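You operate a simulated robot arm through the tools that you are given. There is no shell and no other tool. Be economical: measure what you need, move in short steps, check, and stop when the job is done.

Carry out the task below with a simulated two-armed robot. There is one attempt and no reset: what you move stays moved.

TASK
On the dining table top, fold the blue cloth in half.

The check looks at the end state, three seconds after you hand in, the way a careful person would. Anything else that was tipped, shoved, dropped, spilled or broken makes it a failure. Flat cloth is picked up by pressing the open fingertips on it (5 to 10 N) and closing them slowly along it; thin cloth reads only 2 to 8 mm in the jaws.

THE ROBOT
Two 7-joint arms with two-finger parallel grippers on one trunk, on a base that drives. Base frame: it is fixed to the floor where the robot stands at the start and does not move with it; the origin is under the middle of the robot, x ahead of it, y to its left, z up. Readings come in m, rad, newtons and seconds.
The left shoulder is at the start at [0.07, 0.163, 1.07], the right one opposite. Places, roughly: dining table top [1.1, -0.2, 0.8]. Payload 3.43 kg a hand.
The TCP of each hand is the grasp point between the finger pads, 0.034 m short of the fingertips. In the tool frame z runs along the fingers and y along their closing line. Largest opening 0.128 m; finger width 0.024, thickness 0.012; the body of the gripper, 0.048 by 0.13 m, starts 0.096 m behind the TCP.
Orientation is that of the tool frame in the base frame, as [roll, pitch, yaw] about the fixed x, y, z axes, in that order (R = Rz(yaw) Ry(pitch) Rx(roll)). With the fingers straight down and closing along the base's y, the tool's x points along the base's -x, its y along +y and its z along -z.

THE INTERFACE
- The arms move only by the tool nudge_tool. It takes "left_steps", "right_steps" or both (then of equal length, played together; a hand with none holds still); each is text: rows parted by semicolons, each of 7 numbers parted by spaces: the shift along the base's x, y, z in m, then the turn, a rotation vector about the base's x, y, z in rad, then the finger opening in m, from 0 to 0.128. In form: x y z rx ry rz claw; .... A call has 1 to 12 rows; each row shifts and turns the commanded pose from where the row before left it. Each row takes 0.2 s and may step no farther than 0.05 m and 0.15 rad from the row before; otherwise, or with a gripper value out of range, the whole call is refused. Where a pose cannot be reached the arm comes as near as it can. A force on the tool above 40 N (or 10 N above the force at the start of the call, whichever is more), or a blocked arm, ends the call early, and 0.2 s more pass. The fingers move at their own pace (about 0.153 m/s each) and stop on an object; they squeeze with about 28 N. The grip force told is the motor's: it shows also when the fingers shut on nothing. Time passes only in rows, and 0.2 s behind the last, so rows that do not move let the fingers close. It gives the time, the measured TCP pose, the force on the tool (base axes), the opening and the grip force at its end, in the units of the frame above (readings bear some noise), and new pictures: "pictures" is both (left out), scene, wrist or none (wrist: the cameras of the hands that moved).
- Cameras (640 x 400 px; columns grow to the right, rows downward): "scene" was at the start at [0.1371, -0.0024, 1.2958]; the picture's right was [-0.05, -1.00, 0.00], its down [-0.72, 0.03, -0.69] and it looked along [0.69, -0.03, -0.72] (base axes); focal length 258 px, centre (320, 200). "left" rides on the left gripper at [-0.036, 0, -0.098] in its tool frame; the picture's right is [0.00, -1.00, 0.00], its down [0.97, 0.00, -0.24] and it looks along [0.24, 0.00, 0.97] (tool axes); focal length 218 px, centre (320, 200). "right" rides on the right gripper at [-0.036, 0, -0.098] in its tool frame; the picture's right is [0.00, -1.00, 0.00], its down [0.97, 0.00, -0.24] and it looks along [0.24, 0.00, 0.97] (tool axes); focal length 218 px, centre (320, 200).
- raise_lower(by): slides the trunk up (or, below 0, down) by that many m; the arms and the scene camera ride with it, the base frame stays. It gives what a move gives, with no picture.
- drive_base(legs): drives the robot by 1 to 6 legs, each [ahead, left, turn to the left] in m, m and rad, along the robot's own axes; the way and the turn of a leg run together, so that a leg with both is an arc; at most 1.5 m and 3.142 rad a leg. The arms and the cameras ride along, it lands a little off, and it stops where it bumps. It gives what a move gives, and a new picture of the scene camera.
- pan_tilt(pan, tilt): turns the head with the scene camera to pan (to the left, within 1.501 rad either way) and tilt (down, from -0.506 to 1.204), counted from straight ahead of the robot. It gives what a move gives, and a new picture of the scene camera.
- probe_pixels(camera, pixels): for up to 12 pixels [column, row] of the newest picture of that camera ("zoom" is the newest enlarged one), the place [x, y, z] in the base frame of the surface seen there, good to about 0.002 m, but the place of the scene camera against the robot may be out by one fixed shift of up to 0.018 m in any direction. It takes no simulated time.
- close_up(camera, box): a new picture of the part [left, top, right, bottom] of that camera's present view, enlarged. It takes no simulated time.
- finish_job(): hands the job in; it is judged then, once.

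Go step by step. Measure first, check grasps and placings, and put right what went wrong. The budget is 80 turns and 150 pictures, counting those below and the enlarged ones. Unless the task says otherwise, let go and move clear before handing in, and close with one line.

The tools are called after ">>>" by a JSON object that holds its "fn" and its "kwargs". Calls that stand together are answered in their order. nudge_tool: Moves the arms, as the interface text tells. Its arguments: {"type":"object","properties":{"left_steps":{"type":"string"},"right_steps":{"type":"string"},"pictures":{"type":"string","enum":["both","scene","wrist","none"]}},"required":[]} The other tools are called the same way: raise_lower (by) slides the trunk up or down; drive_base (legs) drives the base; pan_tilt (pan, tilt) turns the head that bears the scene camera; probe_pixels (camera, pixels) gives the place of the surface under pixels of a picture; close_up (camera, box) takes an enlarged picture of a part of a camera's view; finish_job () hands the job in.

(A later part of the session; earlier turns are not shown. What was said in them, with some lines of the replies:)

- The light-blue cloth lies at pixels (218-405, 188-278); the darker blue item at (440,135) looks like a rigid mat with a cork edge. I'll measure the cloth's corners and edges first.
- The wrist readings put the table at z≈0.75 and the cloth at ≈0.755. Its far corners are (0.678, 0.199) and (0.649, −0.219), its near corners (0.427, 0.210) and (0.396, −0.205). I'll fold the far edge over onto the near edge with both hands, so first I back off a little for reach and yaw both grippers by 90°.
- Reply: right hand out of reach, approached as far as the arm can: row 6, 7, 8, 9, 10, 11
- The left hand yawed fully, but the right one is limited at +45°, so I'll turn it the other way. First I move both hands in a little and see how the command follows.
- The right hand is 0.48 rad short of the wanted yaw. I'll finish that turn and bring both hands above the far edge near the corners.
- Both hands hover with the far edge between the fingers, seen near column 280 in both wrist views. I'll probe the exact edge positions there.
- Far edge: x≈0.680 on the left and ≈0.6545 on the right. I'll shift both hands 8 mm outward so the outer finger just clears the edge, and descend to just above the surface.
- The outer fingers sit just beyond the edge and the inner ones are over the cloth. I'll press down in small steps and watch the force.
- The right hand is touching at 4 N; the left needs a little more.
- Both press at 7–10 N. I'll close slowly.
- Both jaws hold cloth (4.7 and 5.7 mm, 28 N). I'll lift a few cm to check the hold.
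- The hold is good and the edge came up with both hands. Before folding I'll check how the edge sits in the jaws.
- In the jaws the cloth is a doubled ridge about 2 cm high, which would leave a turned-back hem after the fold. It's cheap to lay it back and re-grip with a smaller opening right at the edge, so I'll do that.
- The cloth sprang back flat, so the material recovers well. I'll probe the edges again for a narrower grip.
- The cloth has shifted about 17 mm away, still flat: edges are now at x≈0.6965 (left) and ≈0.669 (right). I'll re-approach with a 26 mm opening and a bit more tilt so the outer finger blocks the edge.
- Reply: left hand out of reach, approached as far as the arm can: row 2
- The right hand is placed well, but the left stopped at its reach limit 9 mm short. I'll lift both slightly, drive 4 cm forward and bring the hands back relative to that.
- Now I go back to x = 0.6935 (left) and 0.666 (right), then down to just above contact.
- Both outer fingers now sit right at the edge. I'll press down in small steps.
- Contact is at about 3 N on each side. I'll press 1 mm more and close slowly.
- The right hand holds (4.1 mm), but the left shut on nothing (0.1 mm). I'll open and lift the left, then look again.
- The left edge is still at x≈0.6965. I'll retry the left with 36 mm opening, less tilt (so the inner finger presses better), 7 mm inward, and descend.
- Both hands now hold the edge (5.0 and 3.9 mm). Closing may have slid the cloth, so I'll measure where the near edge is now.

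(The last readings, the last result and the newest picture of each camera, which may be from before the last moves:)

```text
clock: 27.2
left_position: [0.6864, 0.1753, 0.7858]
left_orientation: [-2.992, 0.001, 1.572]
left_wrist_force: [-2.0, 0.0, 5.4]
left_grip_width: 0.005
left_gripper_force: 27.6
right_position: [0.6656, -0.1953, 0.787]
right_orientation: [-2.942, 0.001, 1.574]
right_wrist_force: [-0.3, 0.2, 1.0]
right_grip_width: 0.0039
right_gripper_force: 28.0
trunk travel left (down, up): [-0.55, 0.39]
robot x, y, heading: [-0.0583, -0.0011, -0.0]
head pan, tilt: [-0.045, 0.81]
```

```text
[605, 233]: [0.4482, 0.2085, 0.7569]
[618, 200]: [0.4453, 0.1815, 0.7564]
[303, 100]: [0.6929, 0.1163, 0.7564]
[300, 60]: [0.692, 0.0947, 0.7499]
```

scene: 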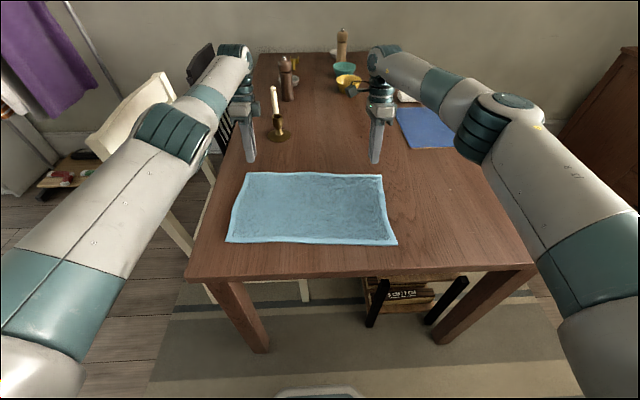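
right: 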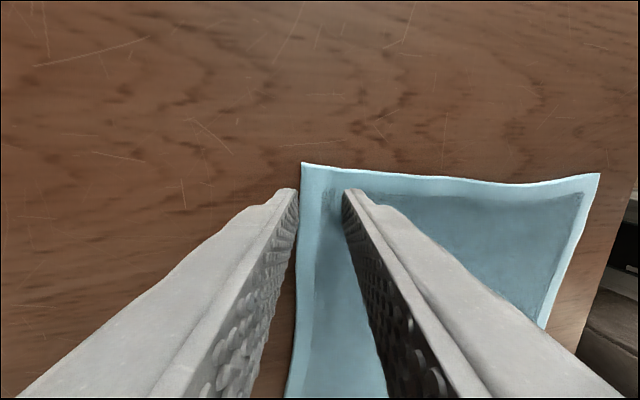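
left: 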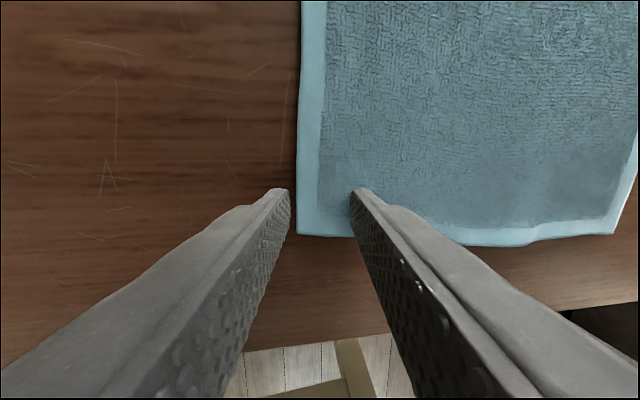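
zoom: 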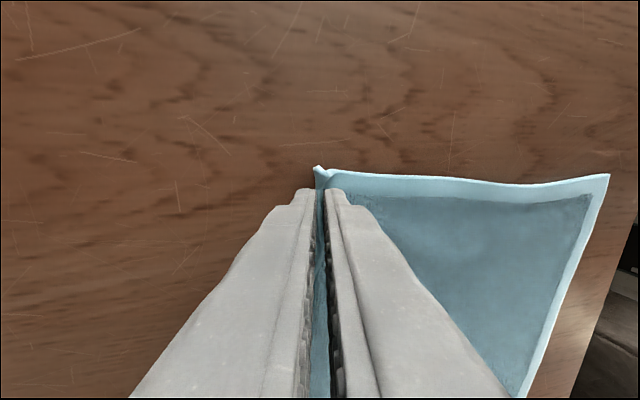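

The near edge is at x≈0.447 (left) and ≈0.42 (right). I'll do the first half of the fold arc, tilting the fingers forward as I go.

>>> {"fn": "nudge_tool", "kwargs": {"left_steps": "-0.009 0.0008 0.0167 0 -0.05 0 0;-0.009 0.0008 0.0167 0 -0.05 0 0;-0.009 0.0008 0.0167 0 -0.05 0 0;-0.0147 0.0008 0.012 0 -0.067 0 0;-0.0147 0.0008 0.012 0 -0.067 0 0;-0.0147 0.0008 0.012 0 -0.067 0 0;-0.0187 0.0008 0.0037 0 -0.067 0 0;-0.0187 0.0008 0.0037 0 -0.067 0 0;-0.0187 0.0008 0.0037 0 -0.067 0 0;0 0 0 0 0 0 0", "right_steps": "-0.01 0.0008 0.0173 0 -0.067 0 0;-0.01 0.0008 0.0173 0 -0.067 0 0;-0.01 0.0008 0.0173 0 -0.067 0 0;-0.0153 0.0008 0.0127 0 -0.067 0 0;-0.0153 0.0008 0.0127 0 -0.067 0 0;-0.0153 0.0008 0.0127 0 -0.067 0 0;-0.0197 0.0008 0.004 0 -0.067 0 0;-0.0197 0.0008 0.004 0 -0.067 0 0;-0.0197 0.0008 0.004 0 -0.067 0 0;0 0 0 0 0 0 0", "pictures": "both"}}

```text
clock: 29.4
left_position: [0.5595, 0.1831, 0.8841]
left_orientation: [2.74, -0.001, 1.573]
left_wrist_force: [0.6, -0.7, 0.1]
left_grip_width: 0.0047
left_gripper_force: 28.0
right_position: [0.5288, -0.1883, 0.8884]
right_orientation: [2.737, 0.0, 1.573]
right_wrist_force: [1.2, 0.7, 1.0]
right_grip_width: 0.0038
right_gripper_force: 28.5
trunk travel left (down, up): [-0.55, 0.39]
robot x, y, heading: [-0.0604, 0.0001, 0.002]
head pan, tilt: [-0.045, 0.81]
```

scene: 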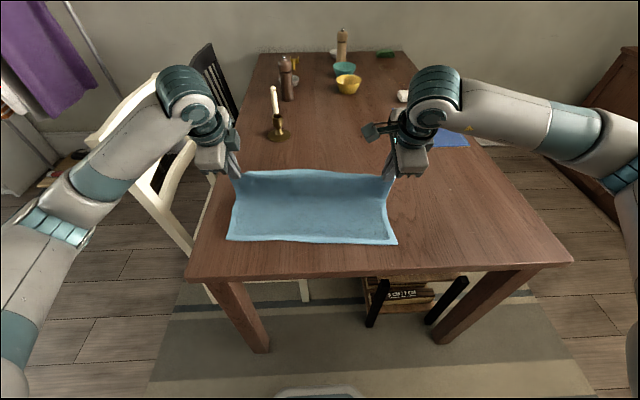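
right: 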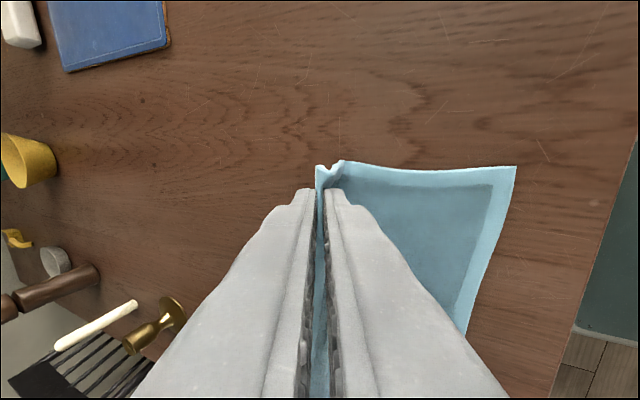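
left: 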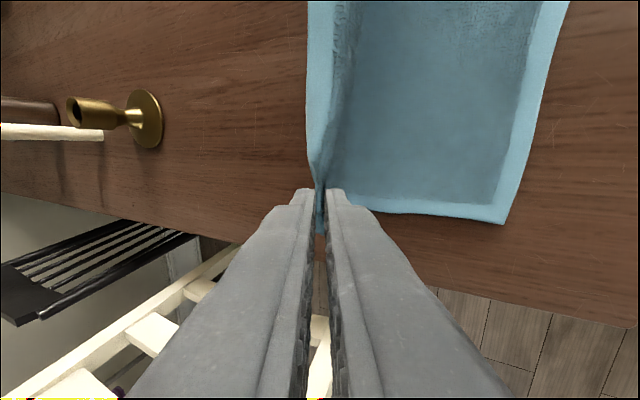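

The far half stands up and the near half stayed flat. I'll check the near edge position before coming down.

>>> {"fn": "probe_pixels", "kwargs": {"camera": "right", "pixels": [[513, 169], [503, 210], [485, 270]]}}

>>> {"fn": "probe_pixels", "kwargs": {"camera": "left", "pixels": [[503, 219], [520, 160], [536, 100]]}}

```text
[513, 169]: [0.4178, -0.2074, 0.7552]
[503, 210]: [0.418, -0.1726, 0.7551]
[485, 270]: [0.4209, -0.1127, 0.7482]
```

```text
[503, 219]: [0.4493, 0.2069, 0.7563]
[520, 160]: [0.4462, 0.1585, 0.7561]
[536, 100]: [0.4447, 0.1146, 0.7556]
```

The near edge is where I assumed. I'll complete the arc down to just above the near half.

>>> {"fn": "nudge_tool", "kwargs": {"left_steps": "-0.0187 0.0008 -0.0053 0 -0.067 0 0;-0.0187 0.0008 -0.0053 0 -0.067 0 0;-0.0187 0.0008 -0.0053 0 -0.067 0 0;-0.0137 0.0008 -0.0133 0 -0.05 0 0;-0.0137 0.0008 -0.0133 0 -0.05 0 0;-0.0137 0.0008 -0.0133 0 -0.05 0 0;-0.0045 0.0008 -0.0118 0 -0.033 0 0;-0.0045 0.0008 -0.0118 0 -0.033 0 0;-0.0045 0.0008 -0.0118 0 -0.033 0 0;0 0 0 0 0 0 0", "right_steps": "-0.0197 0.0008 -0.0057 0 -0.067 0 0;-0.0197 0.0008 -0.0057 0 -0.067 0 0;-0.0197 0.0008 -0.0057 0 -0.067 0 0;-0.0143 0.0008 -0.014 0 -0.05 0 0;-0.0143 0.0008 -0.014 0 -0.05 0 0;-0.0143 0.0008 -0.014 0 -0.05 0 0;-0.0048 0.0008 -0.0125 0 -0.033 0 0;-0.0048 0.0008 -0.0125 0 -0.033 0 0;-0.0048 0.0008 -0.0125 0 -0.033 0 0;0 0 0 0 0 0 0", "pictures": "both"}}

>>> {"fn": "close_up", "kwargs": {"camera": "scene", "box": [190, 130, 430, 280]}}

```text
clock: 31.8
left_position: [0.4645, 0.1892, 0.7871]
left_orientation: [2.288, -0.001, 1.572]
left_wrist_force: [-0.3, 0.4, 0.3]
left_grip_width: 0.0046
left_gripper_force: 27.8
left hand out of reach, approached as far as the arm can: row 6, 7, 8
right_position: [0.4624, -0.171, 0.7886]
right_orientation: [2.269, -0.006, 1.572]
right_wrist_force: [-5.0, -1.7, 18.2]
right_grip_width: 0.0035
right_gripper_force: 27.8
right hand out of reach, approached as far as the arm can: row 5, 6, 7, 8
trunk travel left (down, up): [-0.55, 0.39]
robot x, y, heading: [-0.0611, 0.0005, -0.003]
head pan, tilt: [-0.045, 0.81]
stopped in row 10 (right hand): the force on the tool passed its limit (the readings are from after the stop); the commanded pose is now the measured one
```

scene: 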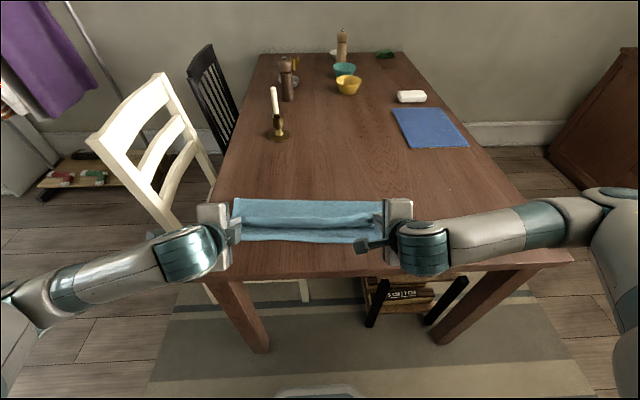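
right: 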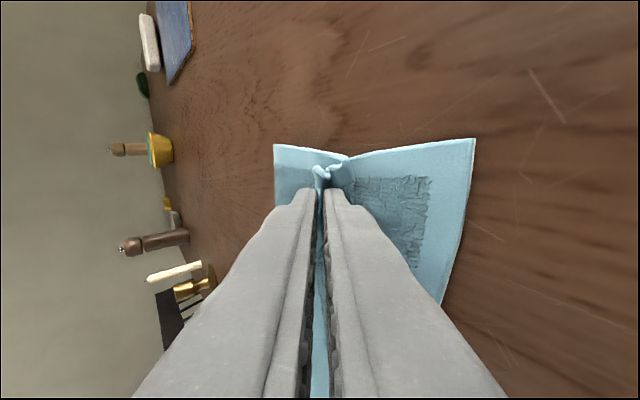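
left: 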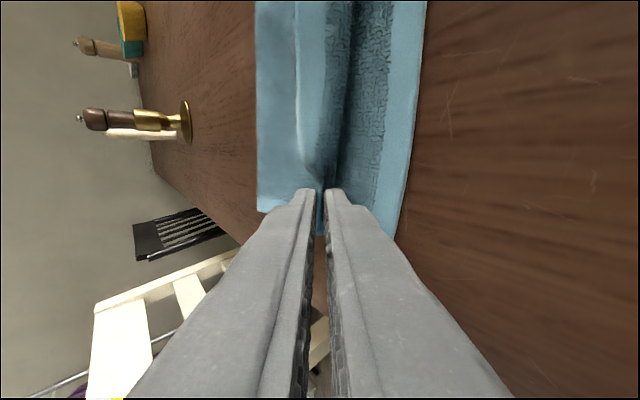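

```text
2.67 times, centred on (310, 205) of scene
```

zoom: 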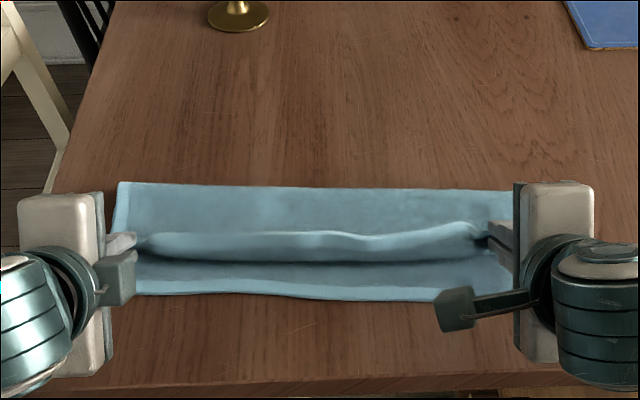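

The fold is nearly over, but both arms ran into their near reach limit: the left is 1.6 cm short, the right 4.8 cm short and pressing at 18 N. I'll relieve the pressure, ease the left forward to compensate, then back the base off by 5 cm.

>>> {"fn": "nudge_tool", "kwargs": {"left_steps": "0.011 0 0.005 0 0 0 0;0.011 0 0.005 0 0 0 0;0.011 0 0.004 0 0 0 0;0 0 0 0 0 0 0", "right_steps": "0 -0.003 0.004 0 0 0 0;0 -0.003 0.003 0 0 0 0;0 -0.003 0.003 0 0 0 0;0 0 0 0 0 0 0", "pictures": "none"}}

>>> {"fn": "drive_base", "kwargs": {"legs": [[-0.05, 0, 0]]}}

```text
clock: 32.8
left_position: [0.4979, 0.1869, 0.8004]
left_orientation: [2.289, -0.001, 1.57]
left_wrist_force: [-0.4, -0.2, -0.4]
left_grip_width: 0.0045
left_gripper_force: 27.5
right_position: [0.4673, -0.1784, 0.7927]
right_orientation: [2.277, -0.002, 1.571]
right_wrist_force: [-0.8, 0.7, 0.9]
right_grip_width: 0.0037
right_gripper_force: 27.9
right hand out of reach, approached as far as the arm can: row 2
trunk travel left (down, up): [-0.55, 0.39]
robot x, y, heading: [-0.0632, -0.001, -0.0]
head pan, tilt: [-0.045, 0.81]
```

```text
clock: 33.7
left_position: [0.4488, 0.1865, 0.8019]
left_orientation: [2.288, 0.0, 1.572]
left_wrist_force: [-0.6, -0.5, 0.5]
left_grip_width: 0.0046
left_gripper_force: 28.1
right_position: [0.4182, -0.1785, 0.7936]
right_orientation: [2.275, -0.003, 1.574]
right_wrist_force: [-0.7, -0.1, 0.3]
right_grip_width: 0.0034
right_gripper_force: 29.0
trunk travel left (down, up): [-0.55, 0.39]
robot x, y, heading: [-0.1138, 0.002, -0.003]
head pan, tilt: [-0.045, 0.81]
```

scene: 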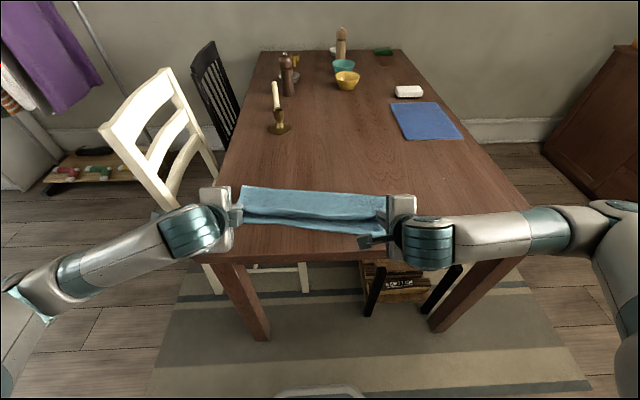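

Both hands are now close to target. I'll lower them slightly and look at the wrist views.

>>> {"fn": "nudge_tool", "kwargs": {"left_steps": "0 0.002 -0.006 0 0 0 0;0 0.002 -0.005 0 0 0 0;0 0 0 0 0 0 0", "right_steps": "-0.002 -0.001 -0.001 0 0 0 0;-0.002 -0.001 -0.001 0 0 0 0;0 0 0 0 0 0 0", "pictures": "wrist"}}

>>> {"fn": "close_up", "kwargs": {"camera": "scene", "box": [190, 130, 430, 280]}}

```text
clock: 34.5
left_position: [0.4491, 0.1919, 0.7904]
left_orientation: [2.289, 0.0, 1.571]
left_wrist_force: [-0.4, -1.3, -0.9]
left_grip_width: 0.0046
left_gripper_force: 28.1
right_position: [0.4194, -0.1794, 0.7906]
right_orientation: [2.278, -0.003, 1.574]
right_wrist_force: [0.3, 1.1, 1.1]
right_grip_width: 0.0036
right_gripper_force: 28.3
right hand out of reach, approached as far as the arm can: row 2
trunk travel left (down, up): [-0.55, 0.39]
robot x, y, heading: [-0.1111, -0.0027, -0.002]
head pan, tilt: [-0.045, 0.81]
```

right: 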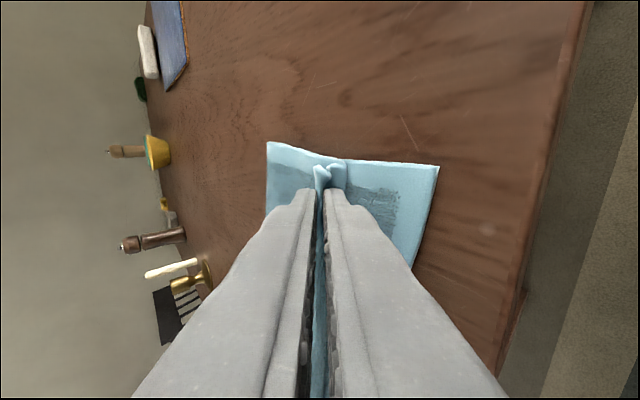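
left: 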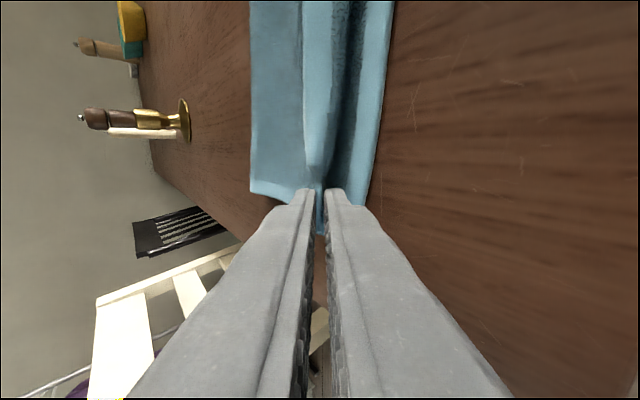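

```text
2.67 times, centred on (310, 205) of scene
```

zoom: 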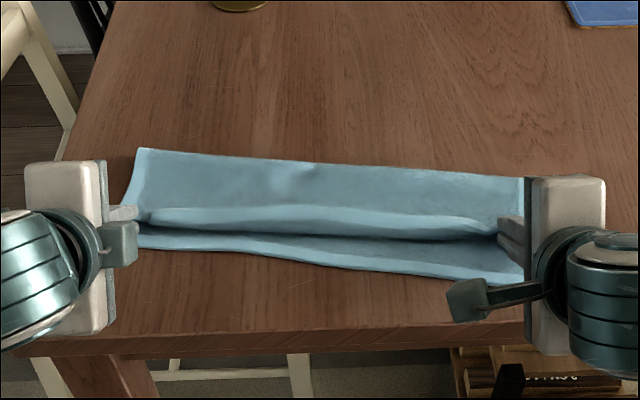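

The upper edge hangs parallel to the near edge, a little inward of it. I'll measure the layers.

>>> {"fn": "probe_pixels", "kwargs": {"camera": "zoom", "pixels": [[140, 150], [524, 179], [142, 246], [330, 264], [460, 279], [200, 212], [330, 212], [470, 222], [330, 165], [200, 235]]}}

>>> {"fn": "probe_pixels", "kwargs": {"camera": "right", "pixels": [[269, 145], [436, 167], [425, 225]]}}

>>> {"fn": "probe_pixels", "kwargs": {"camera": "left", "pixels": [[253, 190], [369, 195], [378, 120], [388, 40]]}}

```text
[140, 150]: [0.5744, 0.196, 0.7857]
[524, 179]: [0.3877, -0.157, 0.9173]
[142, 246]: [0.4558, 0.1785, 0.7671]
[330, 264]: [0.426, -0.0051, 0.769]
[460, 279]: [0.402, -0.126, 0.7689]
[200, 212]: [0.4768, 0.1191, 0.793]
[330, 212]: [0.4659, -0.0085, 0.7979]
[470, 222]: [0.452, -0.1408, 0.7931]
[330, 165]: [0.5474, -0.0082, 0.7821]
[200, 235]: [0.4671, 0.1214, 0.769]
```

```text
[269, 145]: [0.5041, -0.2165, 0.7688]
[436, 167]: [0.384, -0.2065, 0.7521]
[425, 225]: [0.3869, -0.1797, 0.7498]
```

```text
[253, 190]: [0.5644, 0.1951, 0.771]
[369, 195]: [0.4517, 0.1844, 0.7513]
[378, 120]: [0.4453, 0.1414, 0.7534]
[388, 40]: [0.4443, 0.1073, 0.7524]
```

The fold line runs at about half. The cloth rotated a few degrees, so the right near corner is now at x≈0.385; the left is fine while the right still needs ~3.5 cm. I'll repeat the same manoeuvre: left forward and up, right up a bit, then base back 3.5 cm.

>>> {"fn": "nudge_tool", "kwargs": {"left_steps": "0.013 0 0.004 0 0 0 0;0.013 0 0.004 0 0 0 0;0.012 0 0.002 0 0 0 0;0 0 0 0 0 0 0", "right_steps": "0 0 0.004 0 0 0 0;0 0 0.004 0 0 0 0;0 0 0 0 0 0 0;0 0 0 0 0 0 0", "pictures": "none"}}

>>> {"fn": "drive_base", "kwargs": {"legs": [[-0.035, 0, 0]]}}

>>> {"fn": "nudge_tool", "kwargs": {"left_steps": "0 0 -0.005 0 0 0 0;0 0 -0.003 0 0 0 0;0 0 0 0 0 0 0", "right_steps": "0 0 -0.003 0 0 0 0;0 0 -0.002 0 0 0 0;0 0 0 0 0 0 0", "pictures": "wrist"}}

>>> {"fn": "close_up", "kwargs": {"camera": "scene", "box": [190, 130, 430, 280]}}

```text
clock: 35.5
left_position: [0.4866, 0.1919, 0.7991]
left_orientation: [2.289, 0.0, 1.572]
left_wrist_force: [-0.9, -1.3, 0.2]
left_grip_width: 0.0046
left_gripper_force: 27.9
right_position: [0.4195, -0.179, 0.7966]
right_orientation: [2.279, -0.003, 1.572]
right_wrist_force: [0.1, 1.0, 1.0]
right_grip_width: 0.0035
right_gripper_force: 28.2
trunk travel left (down, up): [-0.55, 0.39]
robot x, y, heading: [-0.1112, -0.0005, -0.002]
head pan, tilt: [-0.045, 0.81]
```

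```text
clock: 36.4
left_position: [0.4523, 0.1919, 0.7995]
left_orientation: [2.289, -0.001, 1.572]
left_wrist_force: [-0.2, -0.8, 0.6]
left_grip_width: 0.0044
left_gripper_force: 28.2
right_position: [0.3849, -0.179, 0.7979]
right_orientation: [2.277, -0.004, 1.571]
right_wrist_force: [-0.5, 2.0, 0.3]
right_grip_width: 0.0033
right_gripper_force: 28.1
trunk travel left (down, up): [-0.55, 0.39]
robot x, y, heading: [-0.143, -0.0042, -0.004]
head pan, tilt: [-0.045, 0.81]
```

scene: 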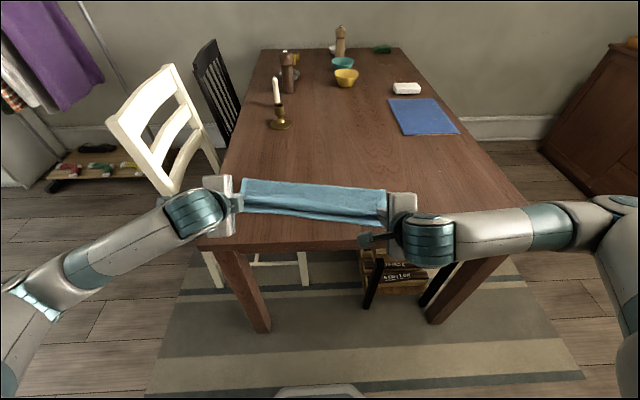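

```text
clock: 37.2
left_position: [0.4522, 0.1924, 0.7905]
left_orientation: [2.291, -0.001, 1.57]
left_wrist_force: [0.1, -1.5, 0.0]
left_grip_width: 0.0044
left_gripper_force: 27.8
right_position: [0.3846, -0.1793, 0.7914]
right_orientation: [2.278, -0.004, 1.572]
right_wrist_force: [-0.2, 1.1, 0.1]
right_grip_width: 0.0036
right_gripper_force: 28.0
trunk travel left (down, up): [-0.55, 0.39]
robot x, y, heading: [-0.1457, 0.001, -0.005]
head pan, tilt: [-0.045, 0.81]
```

right: 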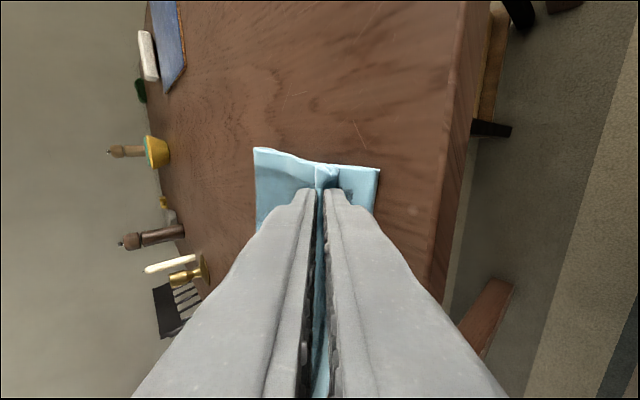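
left: 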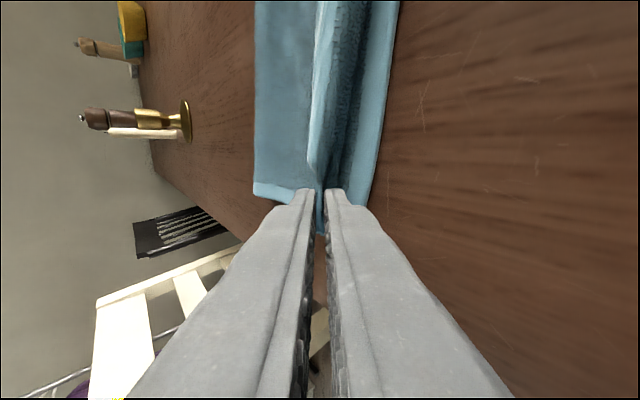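

```text
2.67 times, centred on (310, 205) of scene
```

zoom: 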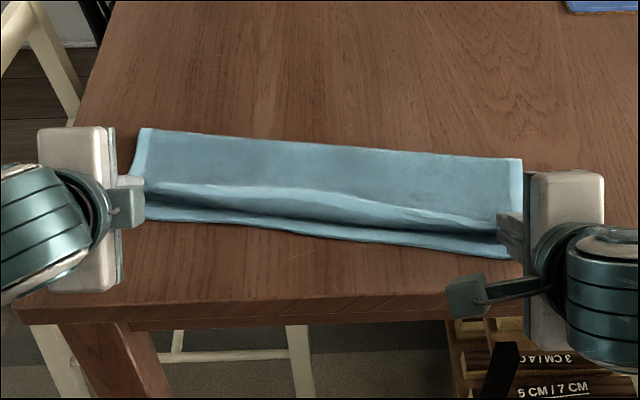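

>>> {"fn": "probe_pixels", "kwargs": {"camera": "right", "pixels": [[257, 150], [377, 171], [374, 195]]}}

>>> {"fn": "probe_pixels", "kwargs": {"camera": "left", "pixels": [[256, 190], [372, 190], [381, 120], [395, 20]]}}

```text
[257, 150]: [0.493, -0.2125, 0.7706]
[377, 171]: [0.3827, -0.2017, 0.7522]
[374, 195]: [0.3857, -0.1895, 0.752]
```

```text
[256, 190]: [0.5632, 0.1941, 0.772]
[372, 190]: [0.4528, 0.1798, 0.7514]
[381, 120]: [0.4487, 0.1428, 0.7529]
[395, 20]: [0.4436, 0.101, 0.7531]
```

The upper layer is now nearly in line with the near edge. I'll open the fingers a little, raising slightly so the lower finger doesn't press, and see how the cloth settles.

>>> {"fn": "nudge_tool", "kwargs": {"left_steps": "0 0 -0.002 0 0 0 0.004;0 0 0.001 0 0 0 0.008;0 0 0.001 0 0 0 0.012;0 0 0.001 0 0 0 0.016;0 0 0.001 0 0 0 0.022;0 0 0 0 0 0 0.022;0 0 0 0 0 0 0.022", "right_steps": "0 0 -0.002 0 0 0 0.004;0 0 0.001 0 0 0 0.008;0 0 0.001 0 0 0 0.012;0 0 0.001 0 0 0 0.016;0 0 0.001 0 0 0 0.022;0 0 0 0 0 0 0.022;0 0 0 0 0 0 0.022", "pictures": "wrist"}}

>>> {"fn": "close_up", "kwargs": {"camera": "scene", "box": [190, 130, 430, 280]}}

```text
clock: 38.8
left_position: [0.4517, 0.1919, 0.7933]
left_orientation: [2.291, -0.001, 1.57]
left_wrist_force: [1.1, 0.5, 1.2]
left_grip_width: 0.0216
left_gripper_force: 0.1
right_position: [0.3855, -0.1789, 0.7938]
right_orientation: [2.278, -0.003, 1.572]
right_wrist_force: [0.6, 0.8, 0.5]
right_grip_width: 0.022
right_gripper_force: 0.0
trunk travel left (down, up): [-0.55, 0.39]
robot x, y, heading: [-0.1446, 0.0025, -0.001]
head pan, tilt: [-0.045, 0.81]
```

right: 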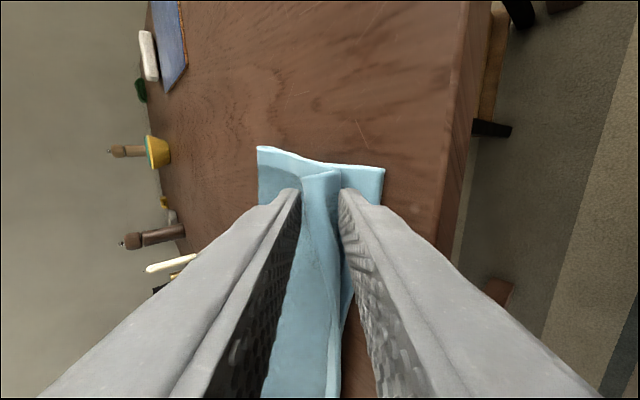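
left: 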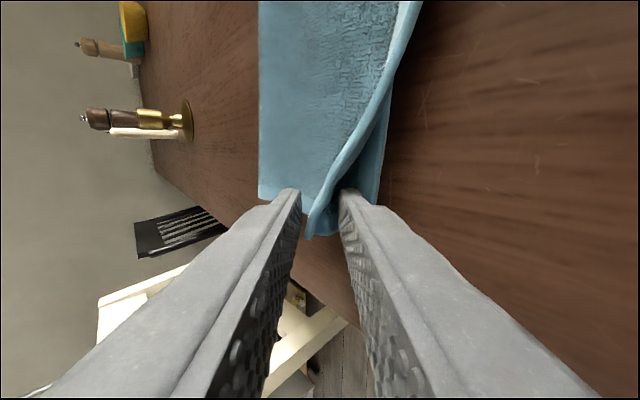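

```text
2.67 times, centred on (310, 205) of scene
```

zoom: 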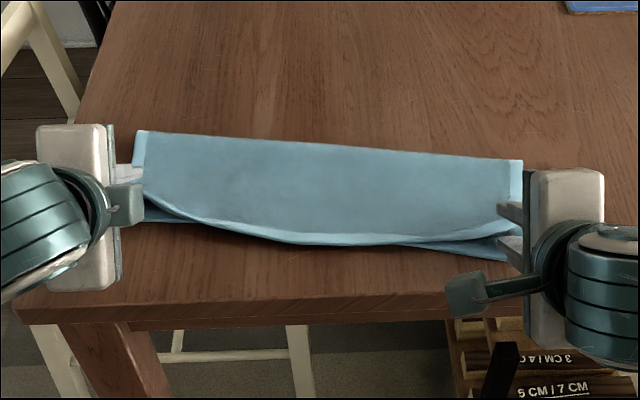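

The hem unfolded and the edge now rests on the lower fingers. I'll slide both hands outward sideways at the same time, which keeps the layer balanced, to take the fingers out.

>>> {"fn": "nudge_tool", "kwargs": {"left_steps": "0 0 0.002 0 0 0 0.026;0 0.008 0 0 0 0 0.026;0 0.008 0 0 0 0 0.026;0 0.01 0 0 0 0 0.026;0 0.012 0 0 0 0 0.026;0 0.015 0 0 0 0 0.026;0 0.015 0 0 0 0 0.026;0 0 0 0 0 0 0.026", "right_steps": "0 0 0.002 0 0 0 0.026;0 -0.008 0 0 0 0 0.026;0 -0.008 0 0 0 0 0.026;0 -0.01 0 0 0 0 0.026;0 -0.012 0 0 0 0 0.026;0 -0.015 0 0 0 0 0.026;0 -0.015 0 0 0 0 0.026;0 0 0 0 0 0 0.026", "pictures": "wrist"}}

>>> {"fn": "close_up", "kwargs": {"camera": "scene", "box": [190, 130, 430, 280]}}

```text
clock: 40.6
left_position: [0.4538, 0.2597, 0.7955]
left_orientation: [2.291, 0.001, 1.571]
left_wrist_force: [0.6, 0.1, -0.4]
left_grip_width: 0.0264
left_gripper_force: 0.2
right_position: [0.3912, -0.2461, 0.7941]
right_orientation: [2.277, -0.002, 1.57]
right_wrist_force: [0.7, -0.5, 0.0]
right_grip_width: 0.026
right_gripper_force: 0.0
right hand out of reach, approached as far as the arm can: row 4
trunk travel left (down, up): [-0.55, 0.39]
robot x, y, heading: [-0.1453, 0.0001, 0.003]
head pan, tilt: [-0.045, 0.81]
```

right: 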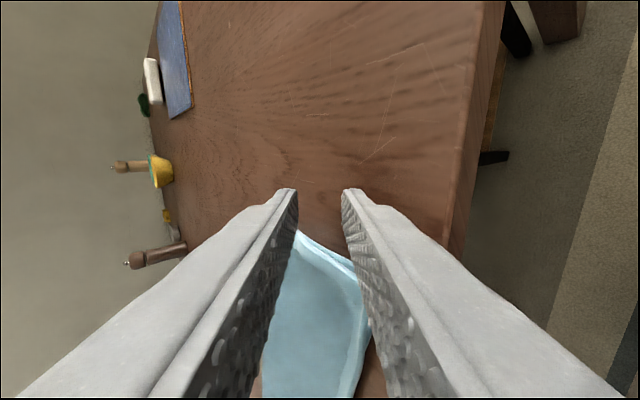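
left: 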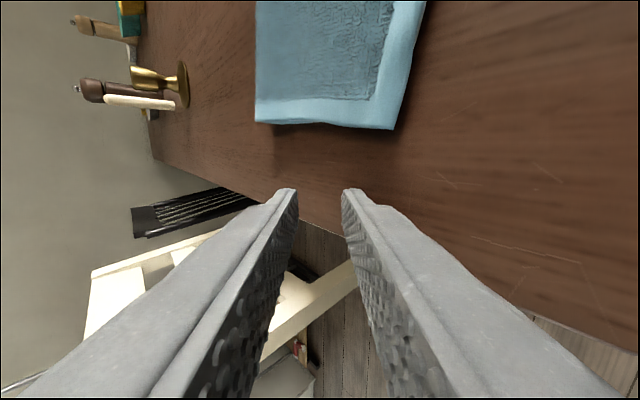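

```text
2.67 times, centred on (310, 205) of scene
```

zoom: 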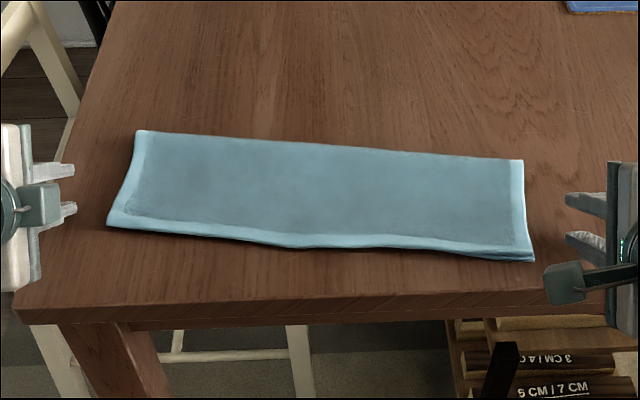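

The cloth lies folded with the edges nearly together. I'll move the hands up and away, then inspect it.

>>> {"fn": "nudge_tool", "kwargs": {"left_steps": "0 0.01 0.03 0 0 0 0.026;0 0.01 0.03 0 0.08 0 0.026;0 0.01 0.03 0 0.1 0 0.026;0 0.01 0.03 0 0.1 0 0.026;0 0 0 0 0 0 0.026", "right_steps": "0 -0.01 0.03 0 0 0 0.026;0 -0.01 0.03 0 0.08 0 0.026;0 -0.01 0.03 0 0.1 0 0.026;0 -0.01 0.03 0 0.1 0 0.026;0 0 0 0 0 0 0.026", "pictures": "both"}}

>>> {"fn": "close_up", "kwargs": {"camera": "scene", "box": [220, 160, 400, 250]}}

```text
clock: 41.8
left_position: [0.4528, 0.2997, 0.9171]
left_orientation: [2.571, -0.001, 1.572]
left_wrist_force: [0.4, 0.2, 0.4]
left_grip_width: 0.0261
left_gripper_force: 0.1
right_position: [0.4004, -0.2874, 0.9135]
right_orientation: [2.56, -0.002, 1.571]
right_wrist_force: [-0.4, 0.3, 0.6]
right_grip_width: 0.0262
right_gripper_force: 0.1
right hand out of reach, approached as far as the arm can: row 1
trunk travel left (down, up): [-0.55, 0.39]
robot x, y, heading: [-0.1449, 0.0016, 0.003]
head pan, tilt: [-0.045, 0.81]
```

scene: 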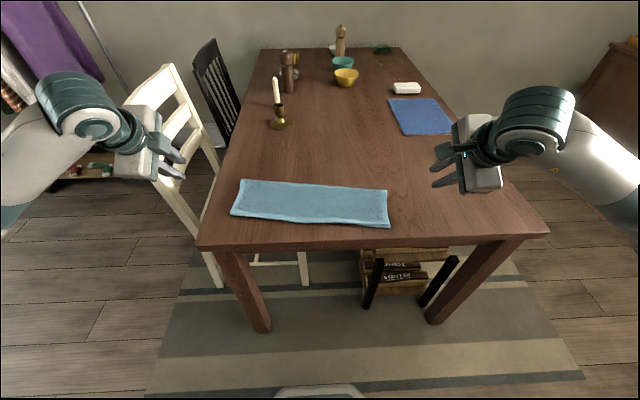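
right: 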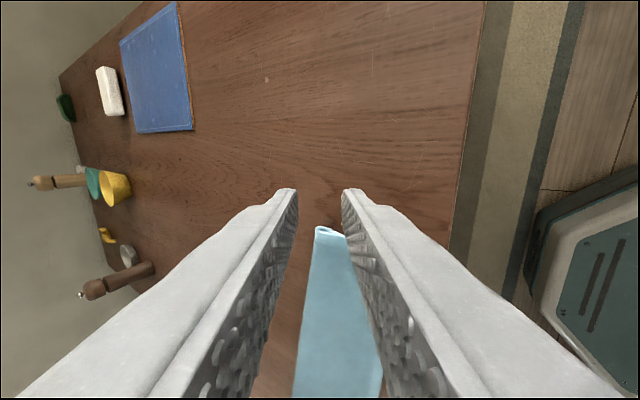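
left: 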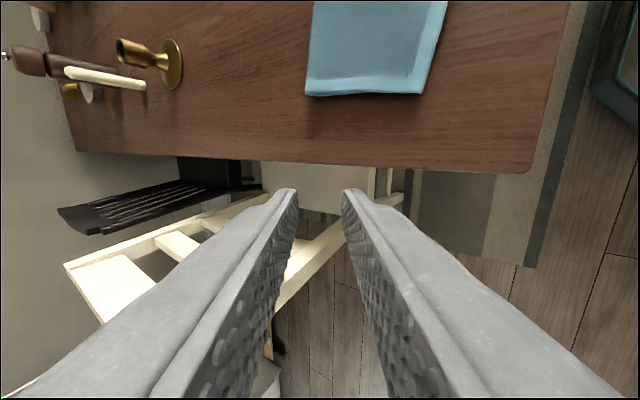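

```text
3.56 times, centred on (310, 205) of scene
```

zoom: 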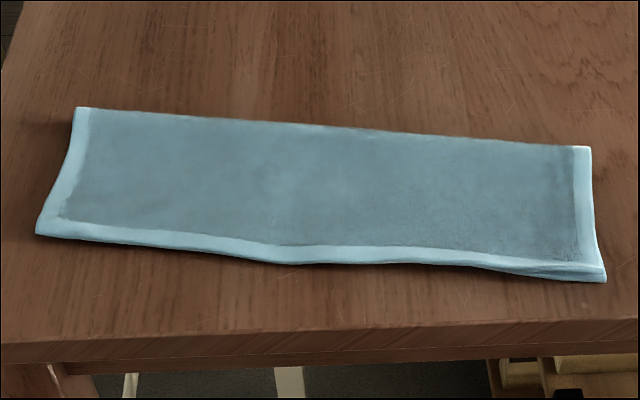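

The fold looks clean; the lower layer shows by only a few mm at the right front corner. A quick measure of the overlap follows.

>>> {"fn": "probe_pixels", "kwargs": {"camera": "zoom", "pixels": [[78, 110], [40, 232], [60, 242], [280, 260], [588, 149], [603, 266], [604, 279], [500, 268], [330, 128], [300, 190]]}}

>>> {"fn": "close_up", "kwargs": {"camera": "left", "box": [280, 0, 480, 120]}}

```text
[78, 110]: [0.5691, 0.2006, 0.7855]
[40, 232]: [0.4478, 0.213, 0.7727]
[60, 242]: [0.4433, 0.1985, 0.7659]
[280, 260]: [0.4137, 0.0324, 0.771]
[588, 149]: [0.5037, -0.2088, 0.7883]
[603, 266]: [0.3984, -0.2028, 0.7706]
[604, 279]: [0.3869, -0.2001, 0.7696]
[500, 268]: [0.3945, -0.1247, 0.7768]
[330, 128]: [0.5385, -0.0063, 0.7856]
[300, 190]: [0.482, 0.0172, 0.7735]
```

```text
3.20 times, centred on (380, 60) of left
```

zoom: 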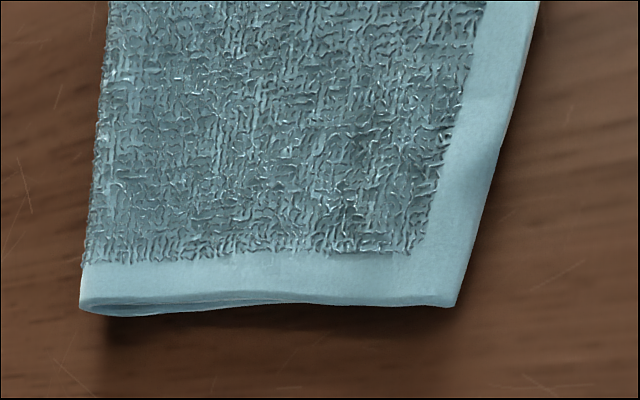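

The corners match within about 1 cm (left x 0.448/0.443, right 0.398/0.387), the two halves lie flat on each other, and everything else on the table is where it was. Both hands are empty and clear, so I'm handing in.

>>> {"fn": "finish_job", "kwargs": {}}

```text
The job is handed in.
```

The blue cloth is folded in half on the dining table, with its far edge brought over onto its near edge and the corners matching to about 1 cm. It slid and turned a few degrees on the table during the fold. Nothing else was disturbed, and both hands are clear.
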